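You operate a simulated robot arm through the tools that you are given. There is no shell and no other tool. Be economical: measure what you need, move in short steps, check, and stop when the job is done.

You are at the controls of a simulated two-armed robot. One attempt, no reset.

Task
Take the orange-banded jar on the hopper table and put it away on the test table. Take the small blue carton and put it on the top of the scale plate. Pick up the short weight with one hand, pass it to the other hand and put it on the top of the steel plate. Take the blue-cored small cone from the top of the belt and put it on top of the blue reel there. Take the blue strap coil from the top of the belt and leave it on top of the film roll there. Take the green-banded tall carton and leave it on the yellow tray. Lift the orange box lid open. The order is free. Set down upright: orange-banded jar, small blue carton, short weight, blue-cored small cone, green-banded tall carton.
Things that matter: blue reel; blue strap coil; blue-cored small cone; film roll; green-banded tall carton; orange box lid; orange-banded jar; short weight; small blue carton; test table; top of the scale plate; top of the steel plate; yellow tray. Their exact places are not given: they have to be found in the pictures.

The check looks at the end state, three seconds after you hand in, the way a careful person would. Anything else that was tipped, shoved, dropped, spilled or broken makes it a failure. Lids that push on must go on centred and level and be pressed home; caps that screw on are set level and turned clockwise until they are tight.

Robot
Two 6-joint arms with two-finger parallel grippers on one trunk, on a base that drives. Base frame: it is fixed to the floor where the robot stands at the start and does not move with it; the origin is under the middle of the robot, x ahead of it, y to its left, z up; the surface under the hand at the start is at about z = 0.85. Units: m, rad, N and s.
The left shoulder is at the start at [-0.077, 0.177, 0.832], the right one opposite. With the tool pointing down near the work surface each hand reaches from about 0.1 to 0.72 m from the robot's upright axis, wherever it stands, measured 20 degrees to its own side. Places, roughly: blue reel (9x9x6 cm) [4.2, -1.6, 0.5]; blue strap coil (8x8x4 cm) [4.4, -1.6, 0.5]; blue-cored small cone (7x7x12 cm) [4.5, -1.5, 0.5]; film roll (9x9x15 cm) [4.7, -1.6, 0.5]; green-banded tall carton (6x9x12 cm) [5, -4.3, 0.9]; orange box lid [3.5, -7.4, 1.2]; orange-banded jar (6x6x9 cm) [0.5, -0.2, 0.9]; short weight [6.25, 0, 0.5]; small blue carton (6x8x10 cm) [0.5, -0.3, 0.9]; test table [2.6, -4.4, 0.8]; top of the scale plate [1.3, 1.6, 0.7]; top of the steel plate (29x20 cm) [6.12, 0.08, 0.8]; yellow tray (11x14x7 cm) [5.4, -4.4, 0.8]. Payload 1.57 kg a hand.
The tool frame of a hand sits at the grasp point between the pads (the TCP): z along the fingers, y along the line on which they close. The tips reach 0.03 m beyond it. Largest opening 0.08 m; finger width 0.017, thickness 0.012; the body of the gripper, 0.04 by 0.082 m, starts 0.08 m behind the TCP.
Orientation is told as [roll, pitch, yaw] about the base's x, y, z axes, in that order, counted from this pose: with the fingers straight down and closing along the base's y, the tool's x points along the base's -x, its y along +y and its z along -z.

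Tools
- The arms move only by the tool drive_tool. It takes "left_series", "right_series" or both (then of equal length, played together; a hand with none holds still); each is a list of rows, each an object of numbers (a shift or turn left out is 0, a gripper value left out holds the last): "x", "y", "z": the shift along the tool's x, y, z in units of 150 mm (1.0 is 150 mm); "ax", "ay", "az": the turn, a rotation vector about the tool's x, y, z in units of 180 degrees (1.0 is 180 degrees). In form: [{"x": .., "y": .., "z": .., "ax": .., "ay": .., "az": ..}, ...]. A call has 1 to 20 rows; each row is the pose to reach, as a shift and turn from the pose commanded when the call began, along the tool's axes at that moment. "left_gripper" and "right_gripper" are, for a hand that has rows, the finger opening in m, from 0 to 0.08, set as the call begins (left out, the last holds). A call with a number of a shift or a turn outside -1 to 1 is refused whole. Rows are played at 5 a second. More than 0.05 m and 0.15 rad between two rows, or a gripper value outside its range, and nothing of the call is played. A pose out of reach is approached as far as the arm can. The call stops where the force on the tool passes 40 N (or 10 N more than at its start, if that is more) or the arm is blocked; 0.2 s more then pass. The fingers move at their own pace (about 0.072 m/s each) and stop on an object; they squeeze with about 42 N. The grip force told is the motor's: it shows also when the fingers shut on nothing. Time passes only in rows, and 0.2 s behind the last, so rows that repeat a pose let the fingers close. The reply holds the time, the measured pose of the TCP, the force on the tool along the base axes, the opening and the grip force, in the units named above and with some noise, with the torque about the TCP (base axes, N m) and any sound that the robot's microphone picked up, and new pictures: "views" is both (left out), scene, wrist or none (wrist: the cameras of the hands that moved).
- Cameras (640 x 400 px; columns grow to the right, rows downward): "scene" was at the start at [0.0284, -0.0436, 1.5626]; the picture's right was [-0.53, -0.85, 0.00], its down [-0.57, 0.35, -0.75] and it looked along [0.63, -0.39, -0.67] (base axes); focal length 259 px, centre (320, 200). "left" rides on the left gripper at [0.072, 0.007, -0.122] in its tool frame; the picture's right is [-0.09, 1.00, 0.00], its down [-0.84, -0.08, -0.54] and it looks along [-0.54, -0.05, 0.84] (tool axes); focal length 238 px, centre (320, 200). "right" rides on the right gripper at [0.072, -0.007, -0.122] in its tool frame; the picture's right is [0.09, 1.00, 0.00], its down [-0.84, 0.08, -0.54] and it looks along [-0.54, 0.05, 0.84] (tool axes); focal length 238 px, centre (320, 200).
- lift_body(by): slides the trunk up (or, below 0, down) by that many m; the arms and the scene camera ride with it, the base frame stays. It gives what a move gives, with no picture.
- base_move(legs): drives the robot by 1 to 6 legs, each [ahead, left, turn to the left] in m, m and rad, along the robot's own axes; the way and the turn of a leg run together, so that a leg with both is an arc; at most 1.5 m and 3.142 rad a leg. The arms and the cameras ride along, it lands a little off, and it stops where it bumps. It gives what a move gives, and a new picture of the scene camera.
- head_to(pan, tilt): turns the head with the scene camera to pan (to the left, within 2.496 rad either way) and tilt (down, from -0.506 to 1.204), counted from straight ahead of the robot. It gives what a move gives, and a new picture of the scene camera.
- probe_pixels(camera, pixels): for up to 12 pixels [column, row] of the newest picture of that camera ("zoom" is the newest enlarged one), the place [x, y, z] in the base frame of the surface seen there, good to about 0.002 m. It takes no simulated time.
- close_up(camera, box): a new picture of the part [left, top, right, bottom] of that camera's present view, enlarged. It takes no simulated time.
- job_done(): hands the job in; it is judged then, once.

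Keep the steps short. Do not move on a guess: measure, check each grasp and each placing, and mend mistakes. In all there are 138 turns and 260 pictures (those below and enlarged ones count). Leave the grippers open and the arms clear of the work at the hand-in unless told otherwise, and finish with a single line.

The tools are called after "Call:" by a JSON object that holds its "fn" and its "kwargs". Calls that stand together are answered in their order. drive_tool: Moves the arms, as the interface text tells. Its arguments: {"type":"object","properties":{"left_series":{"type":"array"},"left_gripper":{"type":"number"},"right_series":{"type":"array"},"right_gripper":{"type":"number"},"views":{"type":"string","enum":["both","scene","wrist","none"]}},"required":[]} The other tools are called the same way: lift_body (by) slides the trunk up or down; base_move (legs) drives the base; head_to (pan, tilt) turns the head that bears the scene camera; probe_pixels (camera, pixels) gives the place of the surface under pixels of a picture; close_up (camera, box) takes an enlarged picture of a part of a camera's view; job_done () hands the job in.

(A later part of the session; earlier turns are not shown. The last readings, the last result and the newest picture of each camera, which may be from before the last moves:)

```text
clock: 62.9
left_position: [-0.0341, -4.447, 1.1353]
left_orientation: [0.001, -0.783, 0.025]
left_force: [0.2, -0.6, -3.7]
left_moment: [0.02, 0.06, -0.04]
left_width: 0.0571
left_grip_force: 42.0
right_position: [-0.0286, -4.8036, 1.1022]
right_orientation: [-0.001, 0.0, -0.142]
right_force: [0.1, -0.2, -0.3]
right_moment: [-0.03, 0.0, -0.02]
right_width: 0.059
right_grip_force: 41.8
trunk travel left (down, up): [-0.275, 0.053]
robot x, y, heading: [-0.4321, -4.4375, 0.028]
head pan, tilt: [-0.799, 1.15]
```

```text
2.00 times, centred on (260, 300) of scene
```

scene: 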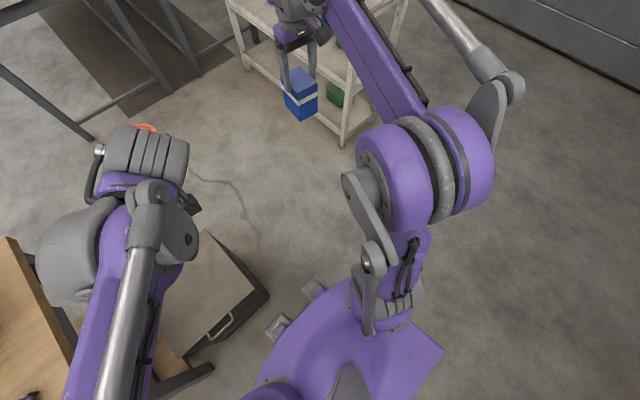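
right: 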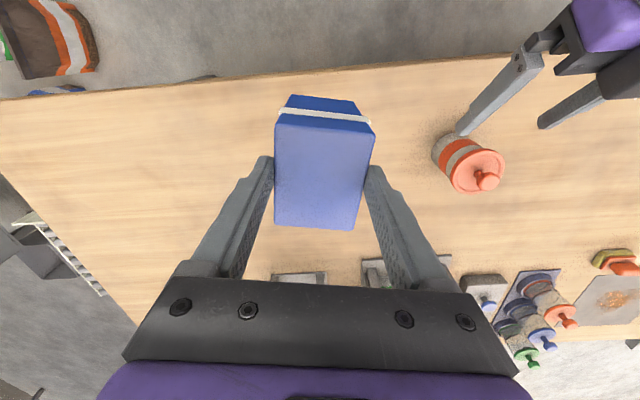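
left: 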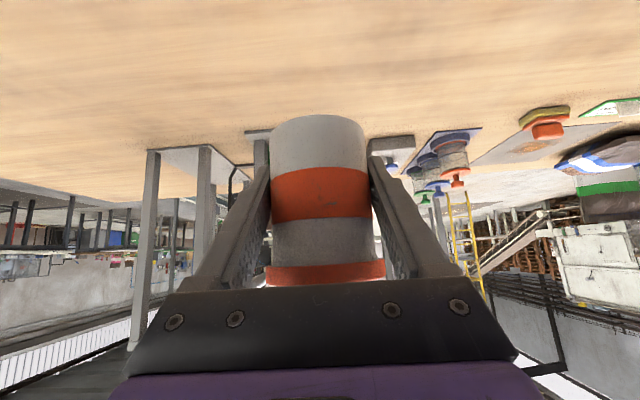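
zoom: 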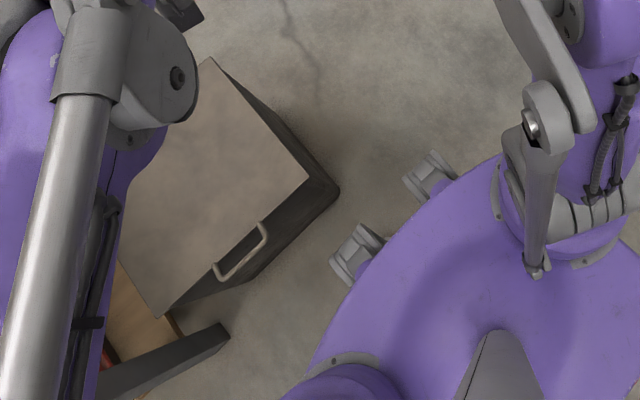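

The bin spans x -0.18..0.13, y down to -4.37. I sidestep right to y≈-4.72, then go ahead.

Call:
{"fn": "base_move", "kwargs": {"legs": [[-0.05, -0.28, -0.028], [0.8, 0.0, 0], [0.77, 0.01, 0]]}}

Call:
{"fn": "head_to", "kwargs": {"pan": 0.0, "tilt": 0.85}}

```text
clock: 73.5
left_position: [1.479, -4.7271, 1.1355]
left_orientation: [0.001, -0.784, -0.002]
left_force: [1.3, 0.2, -3.8]
left_moment: [-0.01, 0.05, -0.01]
left_width: 0.0554
left_grip_force: 42.3
right_position: [1.4736, -5.0839, 1.1001]
right_orientation: [0.001, 0.001, -0.17]
right_force: [-0.2, 0.0, 0.1]
right_moment: [-0.01, 0.0, 0.01]
right_width: 0.0589
right_grip_force: 41.5
trunk travel left (down, up): [-0.275, 0.053]
robot x, y, heading: [1.0812, -4.7037, -0.002]
head pan, tilt: [-0.799, 1.15]
```

scene: 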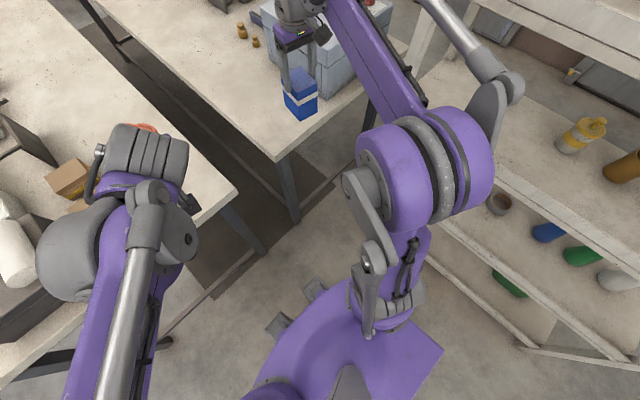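

```text
clock: 74.7
left_position: [1.4779, -4.7274, 1.1346]
left_orientation: [0.0, -0.786, 0.001]
left_force: [0.7, 0.9, -4.1]
left_moment: [-0.01, 0.06, 0.0]
left_width: 0.0553
left_grip_force: 41.9
right_position: [1.4739, -5.0841, 1.1011]
right_orientation: [-0.001, 0.001, -0.171]
right_force: [0.0, -1.0, -0.3]
right_moment: [-0.01, 0.04, -0.02]
right_width: 0.0588
right_grip_force: 42.1
trunk travel left (down, up): [-0.275, 0.053]
robot x, y, heading: [1.0806, -4.7059, -0.004]
head pan, tilt: [0.0, 0.85]
```

scene: 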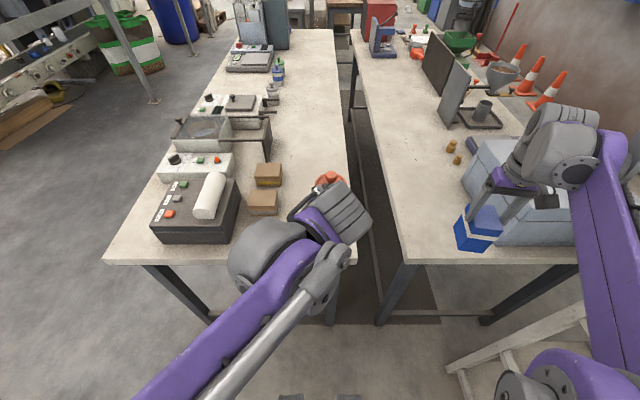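

The left grip width fell from 0.058 to 0.055; the jar may be slipping. I check with the left wrist camera.

Call:
{"fn": "close_up", "kwargs": {"camera": "left", "box": [160, 60, 480, 300]}}

Call:
{"fn": "probe_pixels", "kwargs": {"camera": "scene", "pixels": [[280, 212], [284, 182], [345, 230], [300, 230], [310, 150], [330, 180], [315, 187]]}}

```text
1.67 times, centred on (320, 180) of left
```

zoom: 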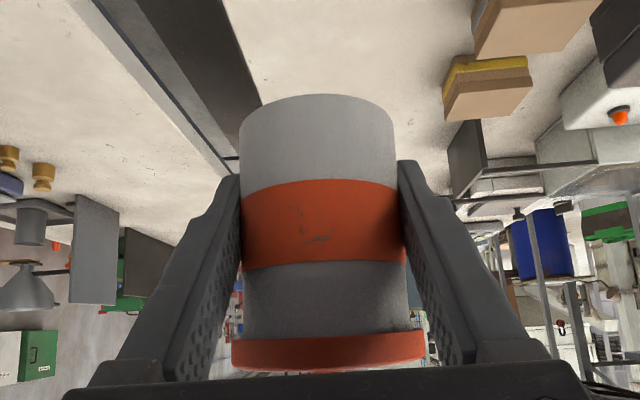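

```text
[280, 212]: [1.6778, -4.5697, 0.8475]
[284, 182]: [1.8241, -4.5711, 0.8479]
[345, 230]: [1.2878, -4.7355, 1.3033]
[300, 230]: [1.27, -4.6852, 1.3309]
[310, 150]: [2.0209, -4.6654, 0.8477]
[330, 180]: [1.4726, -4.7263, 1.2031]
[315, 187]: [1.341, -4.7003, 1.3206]
```

The jar sits much as before. I bring it over the table at (1.65,-4.69).

Call:
{"fn": "drive_tool", "kwargs": {"left_series": [{"y": 0.06, "z": 0.224}, {"y": 0.12, "z": 0.448}, {"y": 0.18, "z": 0.672}, {"y": 0.247, "z": 0.896}], "views": "none"}}

Call:
{"fn": "drive_tool", "kwargs": {"left_series": [{"x": 0.05, "z": 0.232}, {"x": 0.1, "z": 0.464}, {"x": 0.15, "z": 0.7}, {"x": 0.203, "z": 0.929}], "views": "both"}}

```text
clock: 75.7
left_position: [1.5732, -4.6895, 1.0395]
left_orientation: [-0.001, -0.786, 0.001]
left_force: [0.4, 0.0, -5.4]
left_moment: [-0.02, 0.02, 0.01]
left_width: 0.0553
left_grip_force: 42.0
right_position: [1.4743, -5.0838, 1.1]
right_orientation: [0.0, 0.001, -0.17]
right_force: [-0.3, -0.6, -0.8]
right_moment: [-0.02, 0.04, 0.01]
right_width: 0.059
right_grip_force: 42.7
trunk travel left (down, up): [-0.275, 0.053]
robot x, y, heading: [1.0782, -4.704, -0.003]
head pan, tilt: [0.0, 0.85]
```

```text
clock: 76.7
left_position: [1.6508, -4.6896, 0.9193]
left_orientation: [-0.001, -0.783, 0.0]
left_force: [-0.6, -0.7, -4.6]
left_moment: [0.01, 0.01, -0.01]
left_width: 0.0554
left_grip_force: 41.9
right_position: [1.4751, -5.0851, 1.0996]
right_orientation: [0.001, 0.001, -0.169]
right_force: [0.1, 0.2, -1.7]
right_moment: [0.0, 0.03, 0.0]
right_width: 0.0589
right_grip_force: 41.4
trunk travel left (down, up): [-0.275, 0.053]
robot x, y, heading: [1.0822, -4.704, -0.004]
head pan, tilt: [0.0, 0.85]
```

scene: 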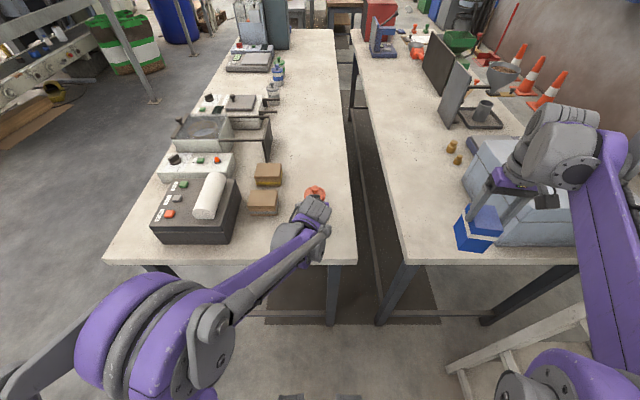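
left: 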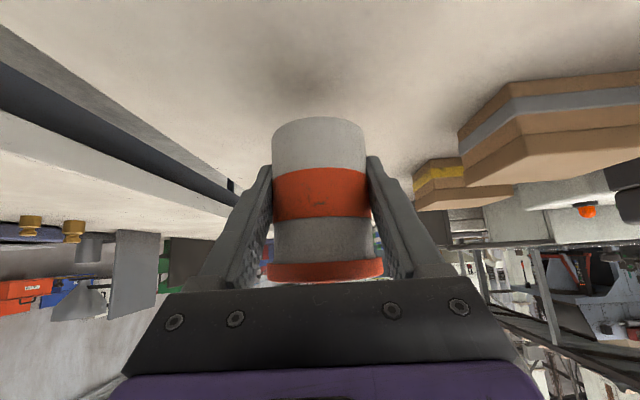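

Jar over the spot, clear of the boxes. I lower straight down to z≈0.886 in small steps, watching the force.

Call:
{"fn": "drive_tool", "kwargs": {"left_series": [{"x": 0.05, "z": 0.05}, {"x": 0.1, "z": 0.1}, {"x": 0.13, "z": 0.13}, {"x": 0.147, "z": 0.147}, {"x": 0.147, "z": 0.147}], "views": "wrist"}}

```text
clock: 77.9
left_position: [1.6507, -4.6906, 0.8884]
left_orientation: [-0.001, -0.787, -0.002]
left_force: [0.5, -0.6, -4.0]
left_moment: [0.0, -0.01, -0.02]
left_width: 0.0555
left_grip_force: 42.1
right_position: [1.4739, -5.0844, 1.1012]
right_orientation: [-0.002, 0.001, -0.169]
right_force: [-0.6, -0.1, -1.1]
right_moment: [-0.03, 0.0, -0.02]
right_width: 0.059
right_grip_force: 42.2
trunk travel left (down, up): [-0.275, 0.053]
robot x, y, heading: [1.0791, -4.7054, -0.001]
head pan, tilt: [0.0, 0.85]
```

left: 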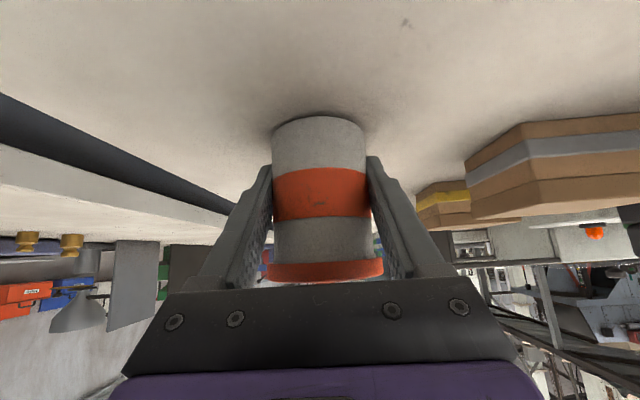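

Call:
{"fn": "drive_tool", "kwargs": {"left_series": [{"x": 0.005, "z": 0.005}, {"x": 0.01, "z": 0.01}, {"x": 0.014, "z": 0.014}, {"x": 0.014, "z": 0.014}], "views": "none"}}

```text
clock: 78.9
left_position: [1.6511, -4.6905, 0.8878]
left_orientation: [-0.001, -0.785, -0.001]
left_force: [1.5, 0.3, 3.2]
left_moment: [-0.19, -0.07, 0.05]
left_width: 0.0553
left_grip_force: 42.0
right_position: [1.4733, -5.0841, 1.0996]
right_orientation: [-0.002, -0.002, -0.169]
right_force: [0.4, -0.7, -0.6]
right_moment: [-0.01, 0.01, 0.02]
right_width: 0.0587
right_grip_force: 41.8
trunk travel left (down, up): [-0.275, 0.053]
robot x, y, heading: [1.0814, -4.7076, 0.003]
head pan, tilt: [0.0, 0.85]
```

It rests on the table (force rose by 7 N). I open and withdraw back along the tool axis.

Call:
{"fn": "drive_tool", "kwargs": {"left_series": [{}, {}, {}, {"z": -0.2}, {"z": -0.45}, {"z": -0.7}, {"z": -0.95}], "left_gripper": 0.08, "views": "both"}}

```text
clock: 80.5
left_position: [1.547, -4.6905, 0.9874]
left_orientation: [0.001, -0.784, 0.002]
left_force: [-0.4, -0.3, 0.6]
left_moment: [-0.05, -0.01, 0.03]
left_width: 0.0802
left_grip_force: 0.0
right_position: [1.4709, -5.0838, 1.1012]
right_orientation: [0.002, -0.003, -0.17]
right_force: [-0.5, 0.5, -0.1]
right_moment: [0.0, -0.03, 0.0]
right_width: 0.0586
right_grip_force: 42.4
trunk travel left (down, up): [-0.275, 0.053]
robot x, y, heading: [1.0794, -4.7071, -0.005]
head pan, tilt: [0.0, 0.85]
```

scene: 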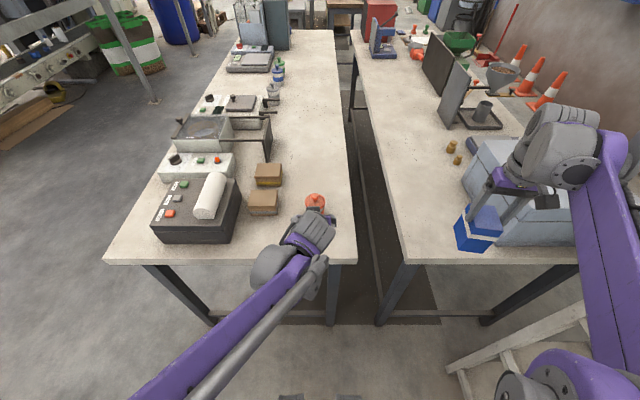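
left: 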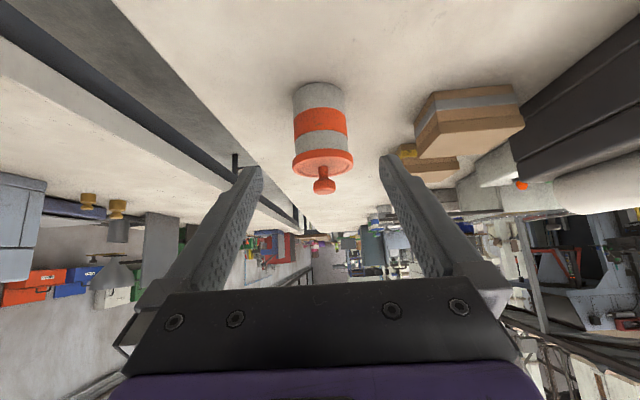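

The jar stands upright on the test table. I raise the left hand, then drive back and to the corridor y≈-3.3 and along it to x≈3.9.

Call:
{"fn": "drive_tool", "kwargs": {"left_series": [{"x": -0.1, "z": -0.25}, {"x": -0.2, "z": -0.5}, {"x": -0.32, "z": -0.75}, {"x": -0.424, "z": -0.99}], "views": "none"}}

Call:
{"fn": "base_move", "kwargs": {"legs": [[-0.25, 0, 0], [0, 1.4, 0], [1.5, 0, 0], [1.5, 0, 0]]}}

Call:
{"fn": "head_to", "kwargs": {"pan": -0.5, "tilt": 0.5}}

```text
clock: 81.5
left_position: [1.4872, -4.6898, 1.1391]
left_orientation: [0.001, -0.786, -0.001]
left_force: [-0.2, -0.2, -0.5]
left_moment: [0.0, -0.01, 0.02]
left_width: 0.08
left_grip_force: 0.0
right_position: [1.4753, -5.0842, 1.1014]
right_orientation: [-0.001, -0.003, -0.17]
right_force: [-0.7, 0.2, 0.4]
right_moment: [0.01, 0.0, 0.03]
right_width: 0.0588
right_grip_force: 42.1
trunk travel left (down, up): [-0.275, 0.053]
robot x, y, heading: [1.0773, -4.7066, -0.001]
head pan, tilt: [0.0, 0.85]
```

```text
clock: 109.3
left_position: [4.2437, -3.2816, 1.1388]
left_orientation: [0.0, -0.786, 0.002]
left_force: [-0.2, -0.5, 0.5]
left_moment: [0.02, -0.03, -0.04]
left_width: 0.0798
left_grip_force: 0.0
right_position: [4.2299, -3.6761, 1.101]
right_orientation: [-0.002, 0.002, -0.168]
right_force: [-0.4, 0.4, -0.8]
right_moment: [0.04, -0.01, 0.0]
right_width: 0.059
right_grip_force: 41.6
trunk travel left (down, up): [-0.275, 0.053]
robot x, y, heading: [3.8372, -3.3012, 0.0]
head pan, tilt: [0.0, 0.85]
```

scene: 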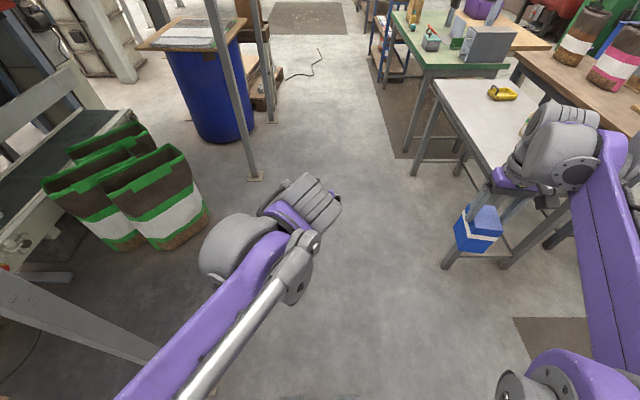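

```text
clock: 110.3
left_position: [4.2436, -3.2821, 1.1377]
left_orientation: [0.0, -0.786, 0.003]
left_force: [1.0, -0.2, 0.3]
left_moment: [-0.01, 0.01, 0.0]
left_width: 0.0797
left_grip_force: 0.2
right_position: [4.2302, -3.6776, 1.1014]
right_orientation: [0.0, -0.001, -0.165]
right_force: [-0.1, -0.4, -0.7]
right_moment: [0.01, 0.02, 0.02]
right_width: 0.0591
right_grip_force: 42.6
trunk travel left (down, up): [-0.275, 0.053]
robot x, y, heading: [3.8331, -3.2993, 0.002]
head pan, tilt: [-0.499, 0.499]
```

scene: 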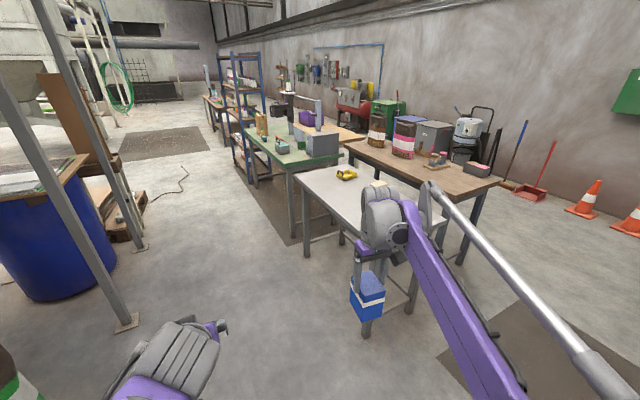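

Call:
{"fn": "close_up", "kwargs": {"camera": "scene", "box": [240, 110, 500, 272]}}

Call:
{"fn": "probe_pixels", "kwargs": {"camera": "scene", "pixels": [[345, 175], [300, 175], [325, 200], [320, 145], [370, 185], [290, 165], [410, 160], [305, 250], [135, 245]]}}

```text
2.46 times, centred on (370, 191) of scene
```

zoom: 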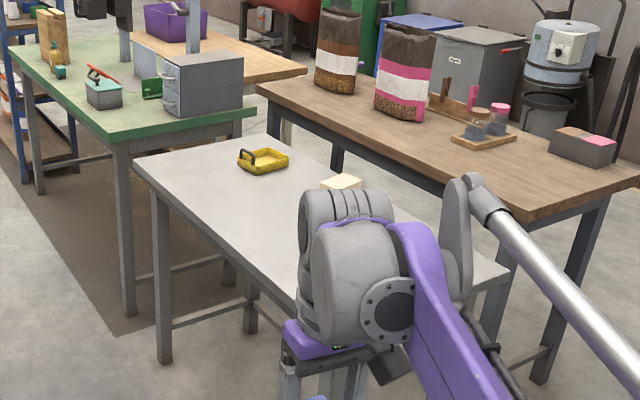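

```text
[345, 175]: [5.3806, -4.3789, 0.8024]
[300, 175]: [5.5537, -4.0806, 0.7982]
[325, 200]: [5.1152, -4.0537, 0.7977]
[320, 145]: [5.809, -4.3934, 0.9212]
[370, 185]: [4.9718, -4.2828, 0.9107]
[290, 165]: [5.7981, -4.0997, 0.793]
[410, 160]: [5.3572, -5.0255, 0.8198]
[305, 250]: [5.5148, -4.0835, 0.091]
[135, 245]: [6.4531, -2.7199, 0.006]
```

Carton (4.97,-4.28, top 0.91) and yellow tray (5.38,-4.38) are on the white table (top 0.798, near edge y≈-4.05). I drive there, turn to face it.

Call:
{"fn": "base_move", "kwargs": {"legs": [[1.21, 0, 0], [0, 0, -1.571], [0.4, 0, 0]]}}

Call:
{"fn": "head_to", "kwargs": {"pan": 0.1, "tilt": 0.9}}

```text
clock: 122.3
left_position: [5.0444, -4.1173, 1.1373]
left_orientation: [0.0, -0.786, -1.592]
left_force: [0.3, 0.0, 0.1]
left_moment: [0.0, -0.01, 0.0]
left_width: 0.0801
left_grip_force: 0.2
right_position: [4.6491, -4.0928, 1.1017]
right_orientation: [0.0, 0.0, -1.762]
right_force: [0.5, -0.3, -1.2]
right_moment: [0.03, -0.02, -0.02]
right_width: 0.0591
right_grip_force: 42.2
trunk travel left (down, up): [-0.275, 0.053]
robot x, y, heading: [5.0363, -3.7079, -1.59]
head pan, tilt: [-0.499, 0.499]
```

scene: 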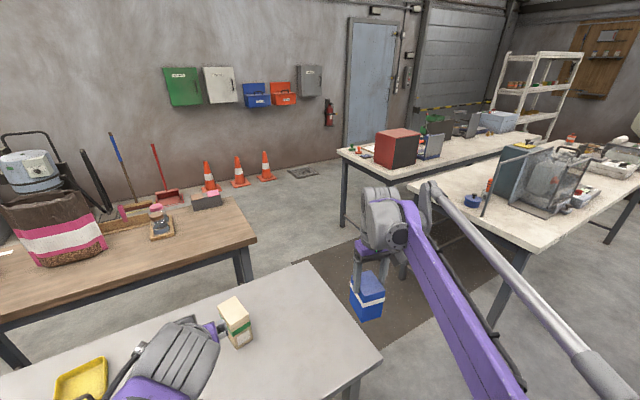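

```text
clock: 123.3
left_position: [5.0442, -4.1179, 1.1378]
left_orientation: [0.0, -0.785, -1.59]
left_force: [1.6, 0.0, -1.0]
left_moment: [0.05, 0.02, 0.01]
left_width: 0.0798
left_grip_force: 0.0
right_position: [4.6494, -4.0944, 1.1013]
right_orientation: [0.002, -0.001, -1.761]
right_force: [0.1, -0.8, -0.5]
right_moment: [0.01, 0.04, 0.0]
right_width: 0.0591
right_grip_force: 42.0
trunk travel left (down, up): [-0.275, 0.053]
robot x, y, heading: [5.0388, -3.7093, -1.591]
head pan, tilt: [0.099, 0.901]
```

scene: 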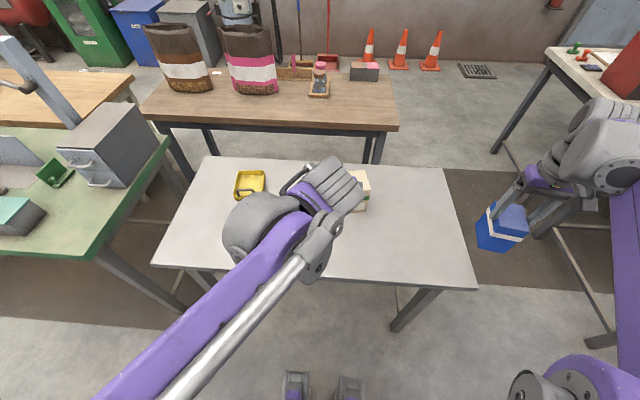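

I bring the left tool back to vertical, so its camera looks down on carton and tray.

Call:
{"fn": "drive_tool", "kwargs": {"left_series": [{"ay": 0.042}, {"ay": 0.084}, {"ay": 0.125}, {"ay": 0.167}, {"ay": 0.209}, {"ay": 0.25}], "views": "both"}}

```text
clock: 124.7
left_position: [5.0441, -4.119, 1.1389]
left_orientation: [0.0, 0.004, -1.59]
left_force: [-1.0, 0.1, 1.1]
left_moment: [0.02, -0.03, 0.04]
left_width: 0.08
left_grip_force: 0.1
right_position: [4.649, -4.0948, 1.0999]
right_orientation: [-0.001, -0.001, -1.764]
right_force: [0.0, -0.5, -1.2]
right_moment: [0.0, 0.01, 0.01]
right_width: 0.0592
right_grip_force: 42.0
trunk travel left (down, up): [-0.275, 0.053]
robot x, y, heading: [5.0362, -3.7094, -1.593]
head pan, tilt: [0.099, 0.901]
```

scene: 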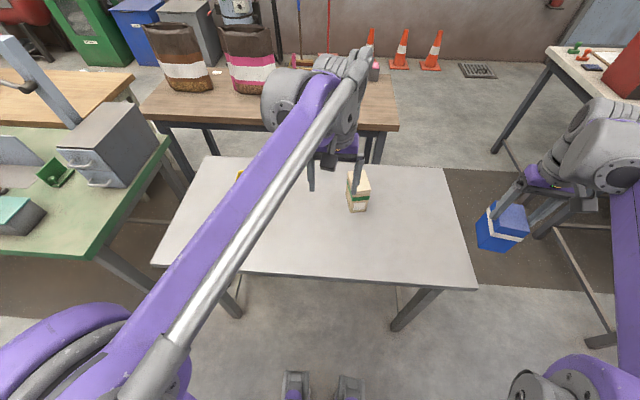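
left: 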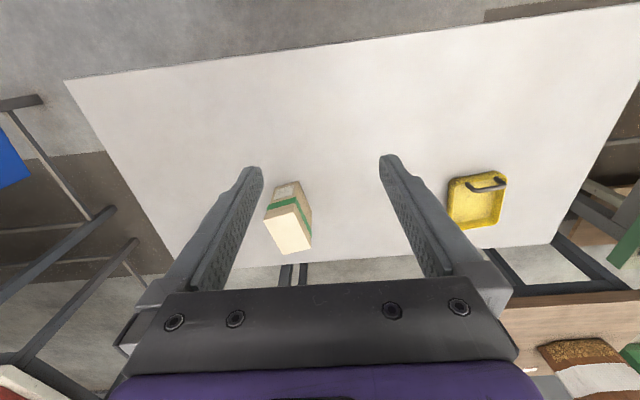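

Call:
{"fn": "close_up", "kwargs": {"camera": "left", "box": [230, 150, 550, 270]}}

Call:
{"fn": "probe_pixels", "kwargs": {"camera": "left", "pixels": [[267, 216], [296, 202], [310, 245], [284, 252], [290, 228], [276, 190], [450, 182], [500, 175], [455, 222], [492, 226], [475, 205], [487, 184]]}}

```text
2.00 times, centred on (390, 210) of left
```

zoom: 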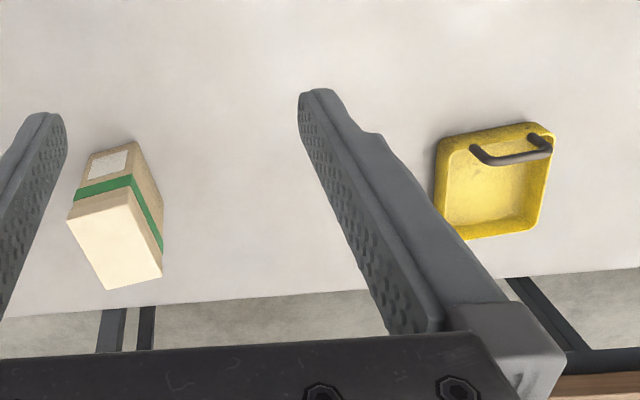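

```text
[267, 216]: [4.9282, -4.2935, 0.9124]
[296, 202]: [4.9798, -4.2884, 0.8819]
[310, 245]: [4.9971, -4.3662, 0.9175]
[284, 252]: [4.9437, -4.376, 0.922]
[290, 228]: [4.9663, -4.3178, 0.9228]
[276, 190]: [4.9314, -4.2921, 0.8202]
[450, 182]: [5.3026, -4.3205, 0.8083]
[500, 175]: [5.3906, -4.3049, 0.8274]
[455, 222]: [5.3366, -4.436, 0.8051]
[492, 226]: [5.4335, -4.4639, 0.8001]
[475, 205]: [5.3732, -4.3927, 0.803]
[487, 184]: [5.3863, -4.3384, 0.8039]
```

Carton centre (4.962,-4.331), turned +11°, top 0.923. I approach above it with the left hand turned to match.

Call:
{"fn": "drive_tool", "kwargs": {"left_series": [{"x": -0.19, "y": -0.104, "z": 0.1, "az": -0.014}, {"x": -0.38, "y": -0.208, "z": 0.2, "az": -0.028}, {"x": -0.57, "y": -0.312, "z": 0.3, "az": -0.042}, {"x": -0.76, "y": -0.416, "z": 0.4, "az": -0.055}, {"x": -0.95, "y": -0.52, "z": 0.5, "az": -0.067}], "views": "wrist"}}

```text
clock: 125.9
left_position: [4.9628, -4.2593, 1.0633]
left_orientation: [0.001, 0.0, -1.38]
left_force: [0.4, -0.2, -0.4]
left_moment: [-0.01, -0.02, 0.02]
left_width: 0.0801
left_grip_force: 0.1
right_position: [4.6498, -4.0943, 1.1011]
right_orientation: [0.001, 0.001, -1.761]
right_force: [0.6, -0.8, -1.0]
right_moment: [0.02, 0.0, 0.01]
right_width: 0.0592
right_grip_force: 42.1
trunk travel left (down, up): [-0.275, 0.053]
robot x, y, heading: [5.0339, -3.7111, -1.589]
head pan, tilt: [0.099, 0.901]
```

left: 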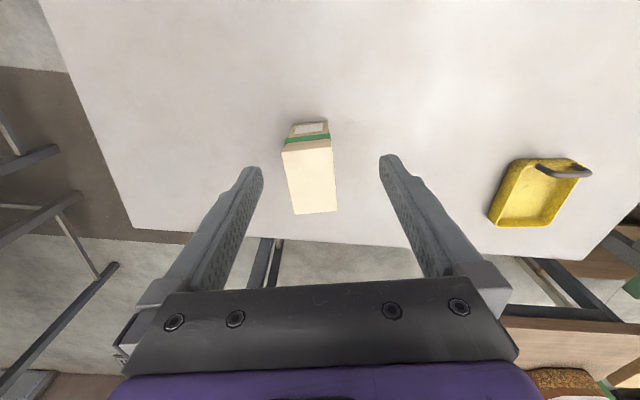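

Call:
{"fn": "probe_pixels", "kwargs": {"camera": "left", "pixels": [[286, 153], [329, 149], [334, 208], [297, 211], [310, 180], [500, 200], [520, 163], [575, 165], [540, 222], [530, 190], [560, 173], [495, 222]]}}

```text
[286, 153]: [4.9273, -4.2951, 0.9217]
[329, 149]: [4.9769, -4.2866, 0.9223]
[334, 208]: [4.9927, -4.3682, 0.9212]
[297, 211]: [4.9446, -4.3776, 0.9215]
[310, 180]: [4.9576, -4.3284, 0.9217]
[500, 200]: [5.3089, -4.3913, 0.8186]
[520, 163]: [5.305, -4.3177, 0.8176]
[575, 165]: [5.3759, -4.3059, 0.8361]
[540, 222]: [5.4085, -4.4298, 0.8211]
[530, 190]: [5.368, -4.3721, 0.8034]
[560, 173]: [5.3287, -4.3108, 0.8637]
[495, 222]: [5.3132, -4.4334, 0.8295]
```

Shift 7.1 cm ahead and 1.6 cm sideways, then go down in two calls, closing at z 0.875.

Call:
{"fn": "drive_tool", "kwargs": {"left_series": [{"x": -0.236, "y": -0.054, "z": 0.0}, {"x": -0.472, "y": -0.108, "z": 0.0}, {"x": -0.472, "y": -0.108, "z": 0.25}, {"x": -0.472, "y": -0.108, "z": 0.5}], "views": "wrist"}}

```text
clock: 126.9
left_position: [4.9612, -4.3295, 0.9859]
left_orientation: [-0.001, 0.0, -1.38]
left_force: [-0.3, 0.3, -0.3]
left_moment: [0.0, 0.0, -0.01]
left_width: 0.0802
left_grip_force: 0.2
left hand out of reach, approached as far as the arm can: row 2, 3, 4
right_position: [4.6497, -4.0949, 1.1009]
right_orientation: [0.001, 0.0, -1.76]
right_force: [-0.8, 0.2, -0.5]
right_moment: [0.0, 0.01, -0.01]
right_width: 0.0589
right_grip_force: 41.9
trunk travel left (down, up): [-0.275, 0.053]
robot x, y, heading: [5.0357, -3.7082, -1.592]
head pan, tilt: [0.099, 0.901]
```

left: 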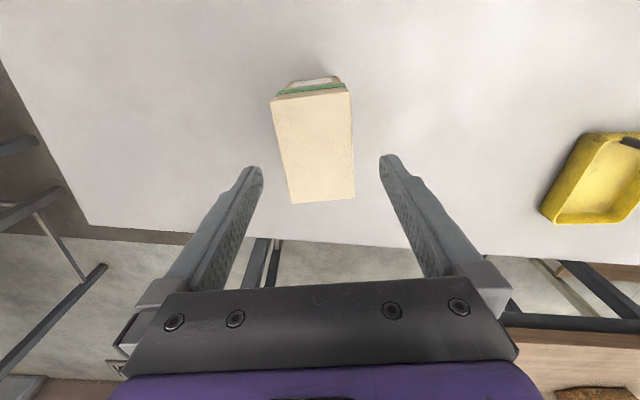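

It's at the edge of reach, so I move the base 5 cm nearer (hand stays high above the carton).

Call:
{"fn": "base_move", "kwargs": {"legs": [[0.06, -0.03, 0]]}}

```text
clock: 127.9
left_position: [4.9311, -4.3882, 0.9865]
left_orientation: [0.001, 0.0, -1.379]
left_force: [0.1, 0.0, 0.4]
left_moment: [0.01, 0.0, -0.02]
left_width: 0.0803
left_grip_force: 0.1
right_position: [4.6179, -4.1534, 1.0999]
right_orientation: [0.001, 0.0, -1.761]
right_force: [-0.7, 0.0, -0.6]
right_moment: [0.03, -0.04, 0.0]
right_width: 0.0589
right_grip_force: 42.1
trunk travel left (down, up): [-0.275, 0.053]
robot x, y, heading: [5.0038, -3.772, -1.59]
head pan, tilt: [0.099, 0.901]
```

scene: 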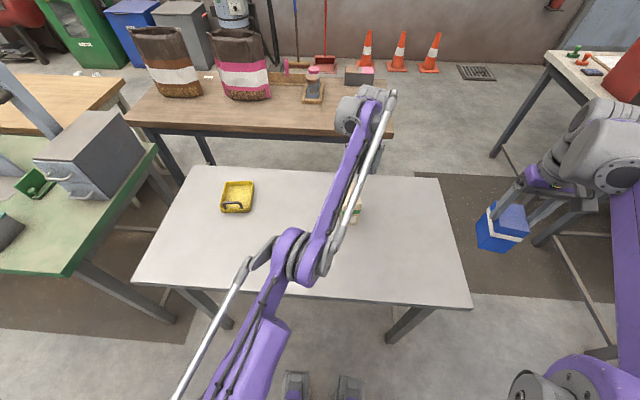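

Call:
{"fn": "drive_tool", "kwargs": {"left_series": [{"x": 0.166, "y": 0.131}, {"x": 0.332, "y": 0.263}, {"x": 0.332, "y": 0.263, "z": 0.05}], "views": "wrist"}}

```text
clock: 128.7
left_position: [4.9575, -4.3355, 0.9842]
left_orientation: [0.001, 0.002, -1.381]
left_force: [0.4, -0.1, 0.4]
left_moment: [-0.01, -0.02, 0.0]
left_width: 0.08
left_grip_force: 0.1
left hand out of reach, approached as far as the arm can: row 3
right_position: [4.6184, -4.1535, 1.1002]
right_orientation: [0.001, 0.001, -1.761]
right_force: [-0.2, -0.1, -1.0]
right_moment: [0.02, 0.0, 0.0]
right_width: 0.059
right_grip_force: 42.5
trunk travel left (down, up): [-0.275, 0.053]
robot x, y, heading: [5.0041, -3.7684, -1.589]
head pan, tilt: [0.099, 0.901]
```

left: 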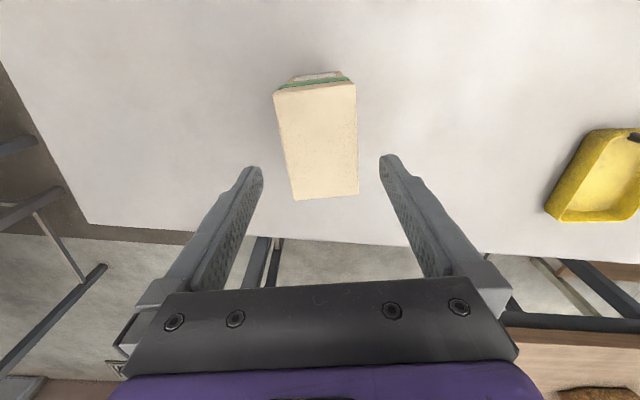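

The left hand reaches poorly across the body. I strafe right 0.2 m so the carton is on the left side.

Call:
{"fn": "base_move", "kwargs": {"legs": [[0, -0.2, 0]]}}

Call:
{"fn": "drive_tool", "kwargs": {"left_series": [{"x": -0.05, "y": 0.25, "z": 0}, {"x": -0.1, "y": 0.5, "z": 0}, {"x": -0.15, "y": 0.75, "z": 0}, {"x": -0.2, "y": 1.0, "z": 0}, {"x": -0.23, "y": 1.0, "z": 0.0}], "views": "none"}}

```text
clock: 131.1
left_position: [4.7604, -4.3307, 0.983]
left_orientation: [0.003, 0.0, -1.382]
left_force: [-0.6, -0.9, -0.4]
left_moment: [-0.02, 0.0, 0.03]
left_width: 0.0799
left_grip_force: 0.0
right_position: [4.4204, -4.1483, 1.1013]
right_orientation: [0.0, 0.001, -1.761]
right_force: [-0.4, 0.7, -0.5]
right_moment: [0.04, -0.05, 0.0]
right_width: 0.059
right_grip_force: 41.5
trunk travel left (down, up): [-0.275, 0.053]
robot x, y, heading: [4.8075, -3.7614, -1.591]
head pan, tilt: [0.099, 0.901]
```

scene: 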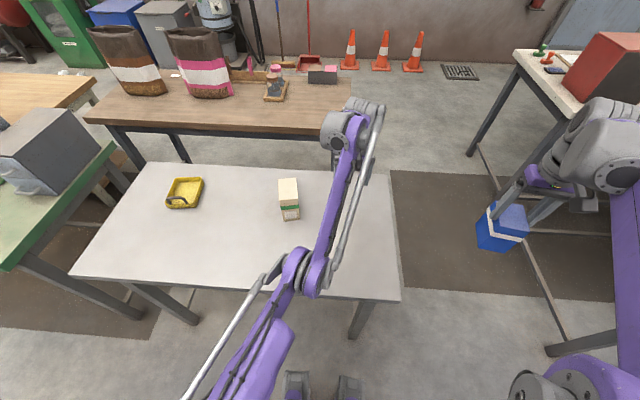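

```text
clock: 132.3
left_position: [4.912, -4.3382, 1.0033]
left_orientation: [0.002, 0.001, -1.379]
left_force: [-0.5, 0.0, -0.9]
left_moment: [-0.03, -0.01, 0.01]
left_width: 0.0799
left_grip_force: 0.1
left hand out of reach, approached as far as the arm can: row 1, 2, 3, 4, 5
right_position: [4.4188, -4.1484, 1.1007]
right_orientation: [-0.001, 0.001, -1.761]
right_force: [-0.9, -0.1, 0.0]
right_moment: [0.03, -0.03, -0.02]
right_width: 0.0591
right_grip_force: 41.9
trunk travel left (down, up): [-0.275, 0.053]
robot x, y, heading: [4.8043, -3.7619, -1.599]
head pan, tilt: [0.099, 0.901]
```

Height limits the reach; raising the trunk 5 cm helps.

Call:
{"fn": "lift_body", "kwargs": {"by": 0.05}}

Call:
{"fn": "drive_tool", "kwargs": {"left_series": [{"x": 0.0, "y": 0.15, "z": 0.1}, {"x": 0.0, "y": 0.3, "z": 0.3}], "views": "wrist"}}

```text
clock: 133.2
left_position: [4.913, -4.3698, 1.0997]
left_orientation: [-0.013, -0.062, -1.379]
left_force: [0.1, -0.2, 0.1]
left_moment: [0.0, 0.0, 0.01]
left_width: 0.0801
left_grip_force: 0.1
right_position: [4.42, -4.1483, 1.1514]
right_orientation: [0.001, 0.001, -1.761]
right_force: [0.8, 0.6, -1.2]
right_moment: [-0.01, 0.03, -0.02]
right_width: 0.0591
right_grip_force: 42.3
trunk travel left (down, up): [-0.325, 0.003]
robot x, y, heading: [4.8026, -3.76, -1.59]
head pan, tilt: [0.099, 0.901]
```

```text
clock: 133.8
left_position: [4.9529, -4.3707, 1.0999]
left_orientation: [-0.012, -0.061, -1.379]
left_force: [0.8, 0.3, -0.5]
left_moment: [0.0, -0.01, -0.01]
left_width: 0.0802
left_grip_force: 0.1
left hand out of reach, approached as far as the arm can: row 1, 2
right_position: [4.4199, -4.149, 1.1513]
right_orientation: [0.0, -0.002, -1.761]
right_force: [-0.1, 0.5, 0.0]
right_moment: [-0.02, -0.01, 0.01]
right_width: 0.0589
right_grip_force: 42.1
trunk travel left (down, up): [-0.325, 0.003]
robot x, y, heading: [4.8079, -3.7598, -1.591]
head pan, tilt: [0.099, 0.901]
```

left: 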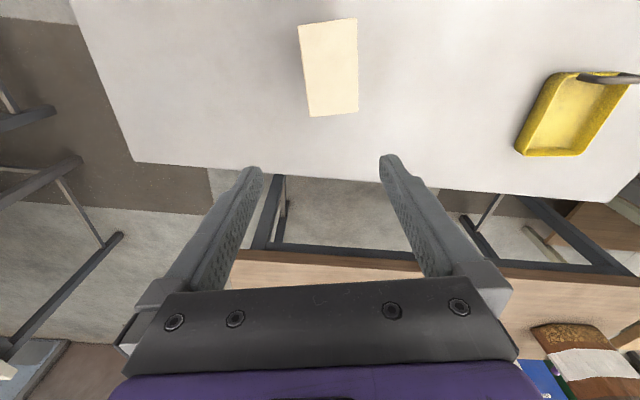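

The hand won't go lower; the elbow may be folded the wrong way. I pull the hand back and up, and look at the arm.

Call:
{"fn": "drive_tool", "kwargs": {"left_series": [{"x": 0.25, "z": -0.1}, {"x": 0.5, "z": -0.2}, {"x": 0.75, "z": -0.3}, {"x": 1.0, "z": -0.3}], "views": "scene"}}

```text
clock: 134.8
left_position: [4.9189, -4.3684, 1.0994]
left_orientation: [-0.013, -0.062, -1.379]
left_force: [0.0, -0.1, 1.3]
left_moment: [-0.02, 0.0, -0.01]
left_width: 0.0802
left_grip_force: 0.1
left hand out of reach, approached as far as the arm can: row 1, 2, 3, 4
right_position: [4.4203, -4.1481, 1.1503]
right_orientation: [0.002, -0.002, -1.76]
right_force: [0.8, 0.0, -0.7]
right_moment: [-0.01, -0.02, -0.05]
right_width: 0.0588
right_grip_force: 41.7
trunk travel left (down, up): [-0.325, 0.003]
robot x, y, heading: [4.8063, -3.7626, -1.596]
head pan, tilt: [0.099, 0.901]
```

scene: 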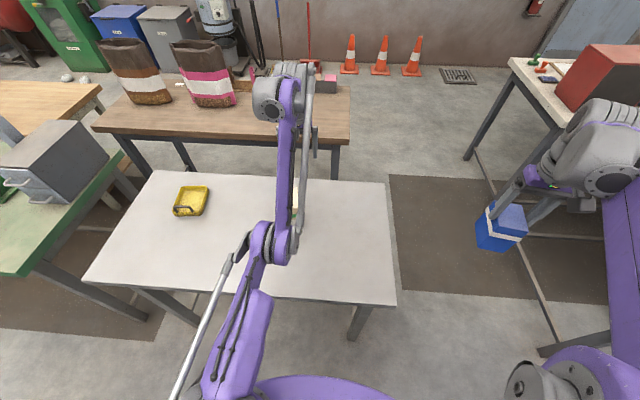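

Call:
{"fn": "probe_pixels", "kwargs": {"camera": "scene", "pixels": [[265, 240], [240, 360], [285, 110], [250, 310], [285, 180], [615, 160], [470, 390], [300, 210]]}}

```text
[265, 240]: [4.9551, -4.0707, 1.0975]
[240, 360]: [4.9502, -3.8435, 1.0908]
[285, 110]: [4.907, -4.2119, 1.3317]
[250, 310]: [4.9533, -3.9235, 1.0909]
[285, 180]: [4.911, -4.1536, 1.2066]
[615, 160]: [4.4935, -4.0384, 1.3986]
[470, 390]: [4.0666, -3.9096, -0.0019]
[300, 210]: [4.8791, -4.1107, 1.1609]
```

The left elbow is now low (z≈1.06) with the forearm rising: wrong branch. I try stretching the arm up and forward to let it unfold.

Call:
{"fn": "drive_tool", "kwargs": {"left_series": [{"x": -0.2, "z": -0.25}, {"x": -0.4, "z": -0.5}, {"x": -0.6, "z": -0.7}, {"x": -0.6, "z": -0.95}], "views": "scene"}}

```text
clock: 135.8
left_position: [4.9388, -4.3996, 1.197]
left_orientation: [-0.012, -0.062, -1.377]
left_force: [0.0, 0.1, 0.2]
left_moment: [0.02, 0.01, -0.02]
left_width: 0.0797
left_grip_force: 0.0
left hand out of reach, approached as far as the arm can: row 2, 3, 4
right_position: [4.419, -4.1478, 1.1502]
right_orientation: [0.0, 0.0, -1.76]
right_force: [-0.1, -0.4, -1.2]
right_moment: [-0.02, 0.01, 0.04]
right_width: 0.059
right_grip_force: 42.3
trunk travel left (down, up): [-0.325, 0.003]
robot x, y, heading: [4.8068, -3.7619, -1.592]
head pan, tilt: [0.099, 0.901]
```

scene: 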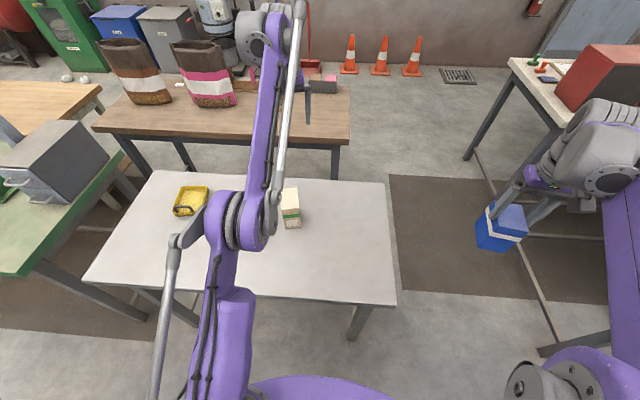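

It unfolds. I go up and back.

Call:
{"fn": "drive_tool", "kwargs": {"left_series": [{"x": 0.1, "z": -0.25}, {"x": 0.2, "z": -0.5}, {"x": 0.45, "z": -0.7}, {"x": 0.7, "z": -0.8}, {"x": 0.95, "z": -0.8}], "views": "scene"}}

```text
clock: 137.0
left_position: [4.9095, -4.2719, 1.3234]
left_orientation: [-0.012, -0.062, -1.381]
left_force: [-0.3, -0.3, -0.6]
left_moment: [0.02, -0.02, 0.01]
left_width: 0.0802
left_grip_force: 0.1
left hand out of reach, approached as far as the arm can: row 1, 2, 3, 5
right_position: [4.4184, -4.1484, 1.1513]
right_orientation: [0.001, -0.002, -1.762]
right_force: [-0.3, 0.3, -0.8]
right_moment: [0.0, 0.01, 0.04]
right_width: 0.0591
right_grip_force: 42.4
trunk travel left (down, up): [-0.325, 0.003]
robot x, y, heading: [4.8059, -3.7598, -1.589]
head pan, tilt: [0.099, 0.901]
```

scene: 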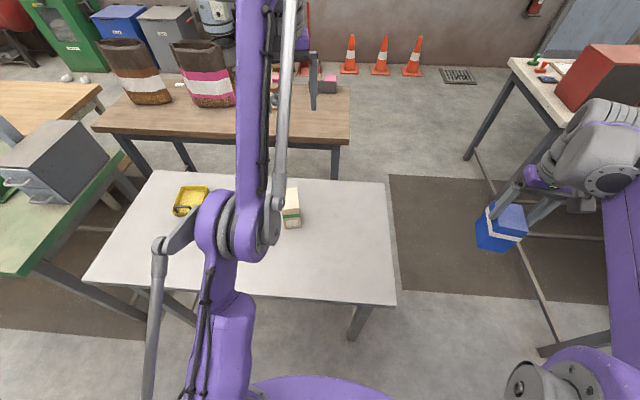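

I'll stretch the arm fully forward at this height, then come down, watching the elbow.

Call:
{"fn": "drive_tool", "kwargs": {"left_series": [{"x": -0.3}, {"x": -0.6}, {"x": -0.9}, {"x": -0.95, "z": 0.25}, {"x": -0.95, "z": 0.5}, {"x": -0.95, "z": 0.75}, {"x": -0.95, "z": 1.0}], "views": "scene"}}

```text
clock: 138.6
left_position: [4.9392, -4.4138, 1.1761]
left_orientation: [-0.011, -0.063, -1.378]
left_force: [-0.2, -0.2, 0.8]
left_moment: [0.01, -0.01, 0.02]
left_width: 0.0798
left_grip_force: 0.0
left hand out of reach, approached as far as the arm can: row 1, 2, 3, 4, 5, 6, 7
right_position: [4.4192, -4.1497, 1.1525]
right_orientation: [-0.002, 0.002, -1.76]
right_force: [0.3, -0.2, -0.8]
right_moment: [0.01, 0.01, 0.01]
right_width: 0.0587
right_grip_force: 41.8
trunk travel left (down, up): [-0.325, 0.003]
robot x, y, heading: [4.8069, -3.7605, -1.591]
head pan, tilt: [0.099, 0.901]
```

scene: 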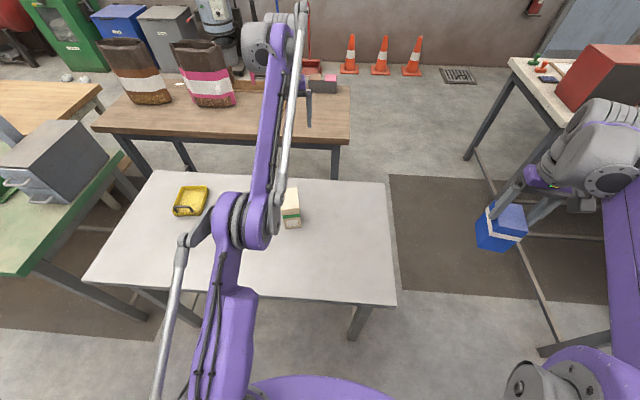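

Not yet straight. I stretch further forward and down over the table's far side (staying above z 1.05), then back.

Call:
{"fn": "drive_tool", "kwargs": {"left_series": [{"x": -0.25}, {"x": -0.5}, {"x": -0.75}, {"x": -1.0}, {"x": -1.0, "z": 0.2}, {"x": -1.0, "z": 0.4}], "views": "scene"}}

```text
clock: 140.0
left_position: [4.968, -4.4601, 1.093]
left_orientation: [-0.013, -0.063, -1.38]
left_force: [-0.6, 0.4, -0.7]
left_moment: [0.0, 0.04, -0.01]
left_width: 0.08
left_grip_force: 0.1
left hand out of reach, approached as far as the arm can: row 1, 2, 3, 4, 5, 6
right_position: [4.4189, -4.1494, 1.1507]
right_orientation: [0.002, -0.002, -1.761]
right_force: [0.3, 0.0, -0.6]
right_moment: [-0.03, -0.02, -0.01]
right_width: 0.059
right_grip_force: 42.0
trunk travel left (down, up): [-0.325, 0.003]
robot x, y, heading: [4.8036, -3.7665, -1.592]
head pan, tilt: [0.099, 0.901]
```

scene: 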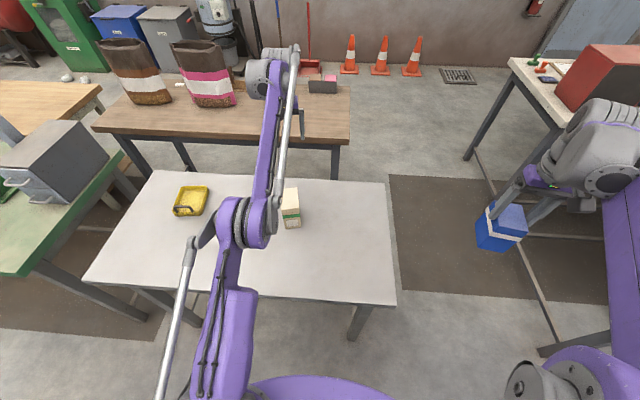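

Call:
{"fn": "drive_tool", "kwargs": {"left_series": [{"x": 0.1, "z": 0.2}, {"x": 0.2, "z": 0.4}, {"x": 0.3, "z": 0.6}, {"x": 0.4, "z": 0.75}], "views": "scene"}}

```text
clock: 141.0
left_position: [4.9568, -4.4576, 1.0181]
left_orientation: [-0.011, -0.062, -1.38]
left_force: [-0.8, -0.2, 0.0]
left_moment: [-0.03, 0.03, -0.02]
left_width: 0.0799
left_grip_force: 0.0
left hand out of reach, approached as far as the arm can: row 2, 3, 4
right_position: [4.42, -4.1491, 1.1521]
right_orientation: [0.001, -0.002, -1.762]
right_force: [-0.1, -0.2, -0.7]
right_moment: [-0.02, 0.03, 0.01]
right_width: 0.0589
right_grip_force: 41.8
trunk travel left (down, up): [-0.325, 0.003]
robot x, y, heading: [4.8058, -3.7674, -1.592]
head pan, tilt: [0.099, 0.901]
```

scene: 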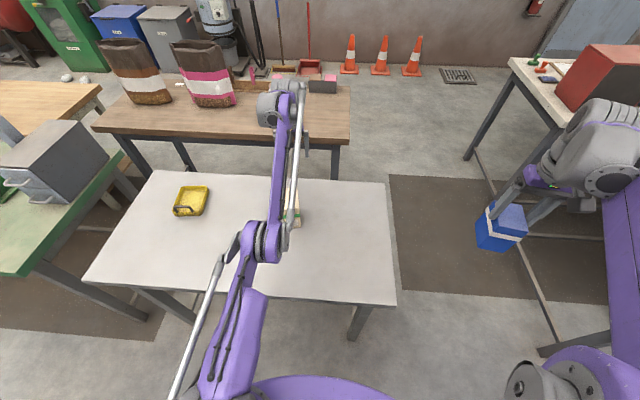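

The wrist's limit holds the arm in this branch. I tilt the fingers forward 45° while rising, to free the wrist.

Call:
{"fn": "drive_tool", "kwargs": {"left_series": [{"z": -0.15, "ay": -0.04}, {"z": -0.3, "ay": -0.08}, {"z": -0.45, "ay": -0.12}, {"z": -0.6, "ay": -0.16}, {"z": -0.8, "ay": -0.2}, {"z": -1.0, "ay": -0.24}], "views": "none"}}

Call:
{"fn": "drive_tool", "kwargs": {"left_series": [{"x": -0.23, "z": 0.23}, {"x": -0.46, "z": 0.46}, {"x": -0.7, "z": 0.7}], "views": "scene"}}

```text
clock: 142.4
left_position: [4.9492, -4.5121, 1.1685]
left_orientation: [-0.016, -0.814, -1.366]
left_force: [0.6, -0.2, -0.3]
left_moment: [0.01, 0.02, 0.02]
left_width: 0.0798
left_grip_force: 0.2
left hand out of reach, approached as far as the arm can: row 1, 2, 3, 4, 5, 6
right_position: [4.4198, -4.149, 1.1509]
right_orientation: [0.0, -0.003, -1.762]
right_force: [0.4, -0.1, -0.7]
right_moment: [0.04, 0.0, -0.01]
right_width: 0.059
right_grip_force: 42.0
trunk travel left (down, up): [-0.325, 0.003]
robot x, y, heading: [4.8062, -3.7622, -1.592]
head pan, tilt: [0.099, 0.901]
```

```text
refused: row 3 steps farther than a row can; nothing moved
```

Call:
{"fn": "drive_tool", "kwargs": {"left_series": [{"x": -0.2, "z": 0.2}, {"x": -0.4, "z": 0.4}, {"x": -0.6, "z": 0.6}], "views": "scene"}}

```text
clock: 143.2
left_position: [4.9697, -4.6013, 1.1652]
left_orientation: [-0.019, -0.819, -1.366]
left_force: [0.0, -0.6, -0.5]
left_moment: [0.03, 0.01, -0.02]
left_width: 0.0802
left_grip_force: 0.0
left hand out of reach, approached as far as the arm can: row 3
right_position: [4.4198, -4.1484, 1.1507]
right_orientation: [0.0, -0.003, -1.76]
right_force: [-0.4, -0.6, -0.8]
right_moment: [0.0, -0.01, 0.01]
right_width: 0.0594
right_grip_force: 41.5
trunk travel left (down, up): [-0.325, 0.003]
robot x, y, heading: [4.8048, -3.764, -1.585]
head pan, tilt: [0.099, 0.901]
```

scene: 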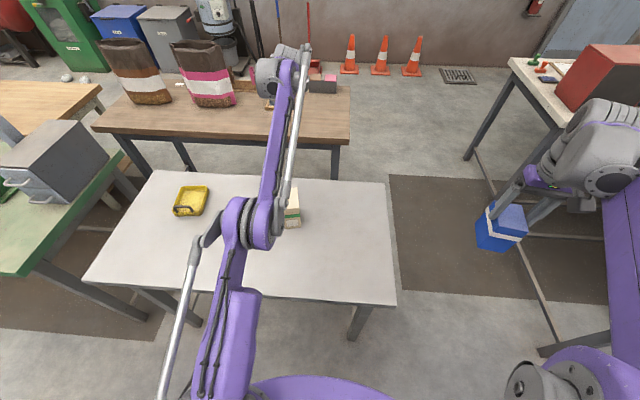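

Arm is at full stretch. Now down, then back a bit, and look at the elbow.

Call:
{"fn": "drive_tool", "kwargs": {"left_series": [{"x": 0.22, "z": 0.22}, {"x": 0.44, "z": 0.44}, {"x": 0.66, "z": 0.22}, {"x": 0.88, "z": 0.0}, {"x": 0.95, "z": -0.2}], "views": "scene"}}

```text
clock: 144.4
left_position: [4.9434, -4.5099, 1.1702]
left_orientation: [-0.016, -0.817, -1.366]
left_force: [0.0, 0.1, 0.2]
left_moment: [-0.04, -0.01, 0.01]
left_width: 0.08
left_grip_force: 0.1
left hand out of reach, approached as far as the arm can: row 2, 3, 4, 5
right_position: [4.4191, -4.1476, 1.1521]
right_orientation: [-0.002, -0.004, -1.761]
right_force: [-0.2, 0.4, 0.4]
right_moment: [-0.03, -0.02, 0.01]
right_width: 0.0591
right_grip_force: 41.7
trunk travel left (down, up): [-0.325, 0.003]
robot x, y, heading: [4.8085, -3.7632, -1.587]
head pan, tilt: [0.099, 0.901]
```

scene: 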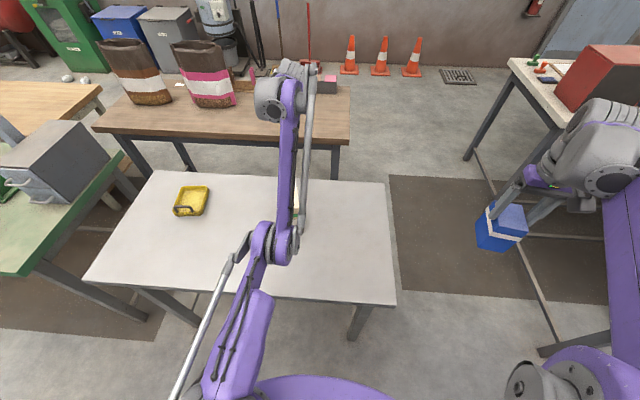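

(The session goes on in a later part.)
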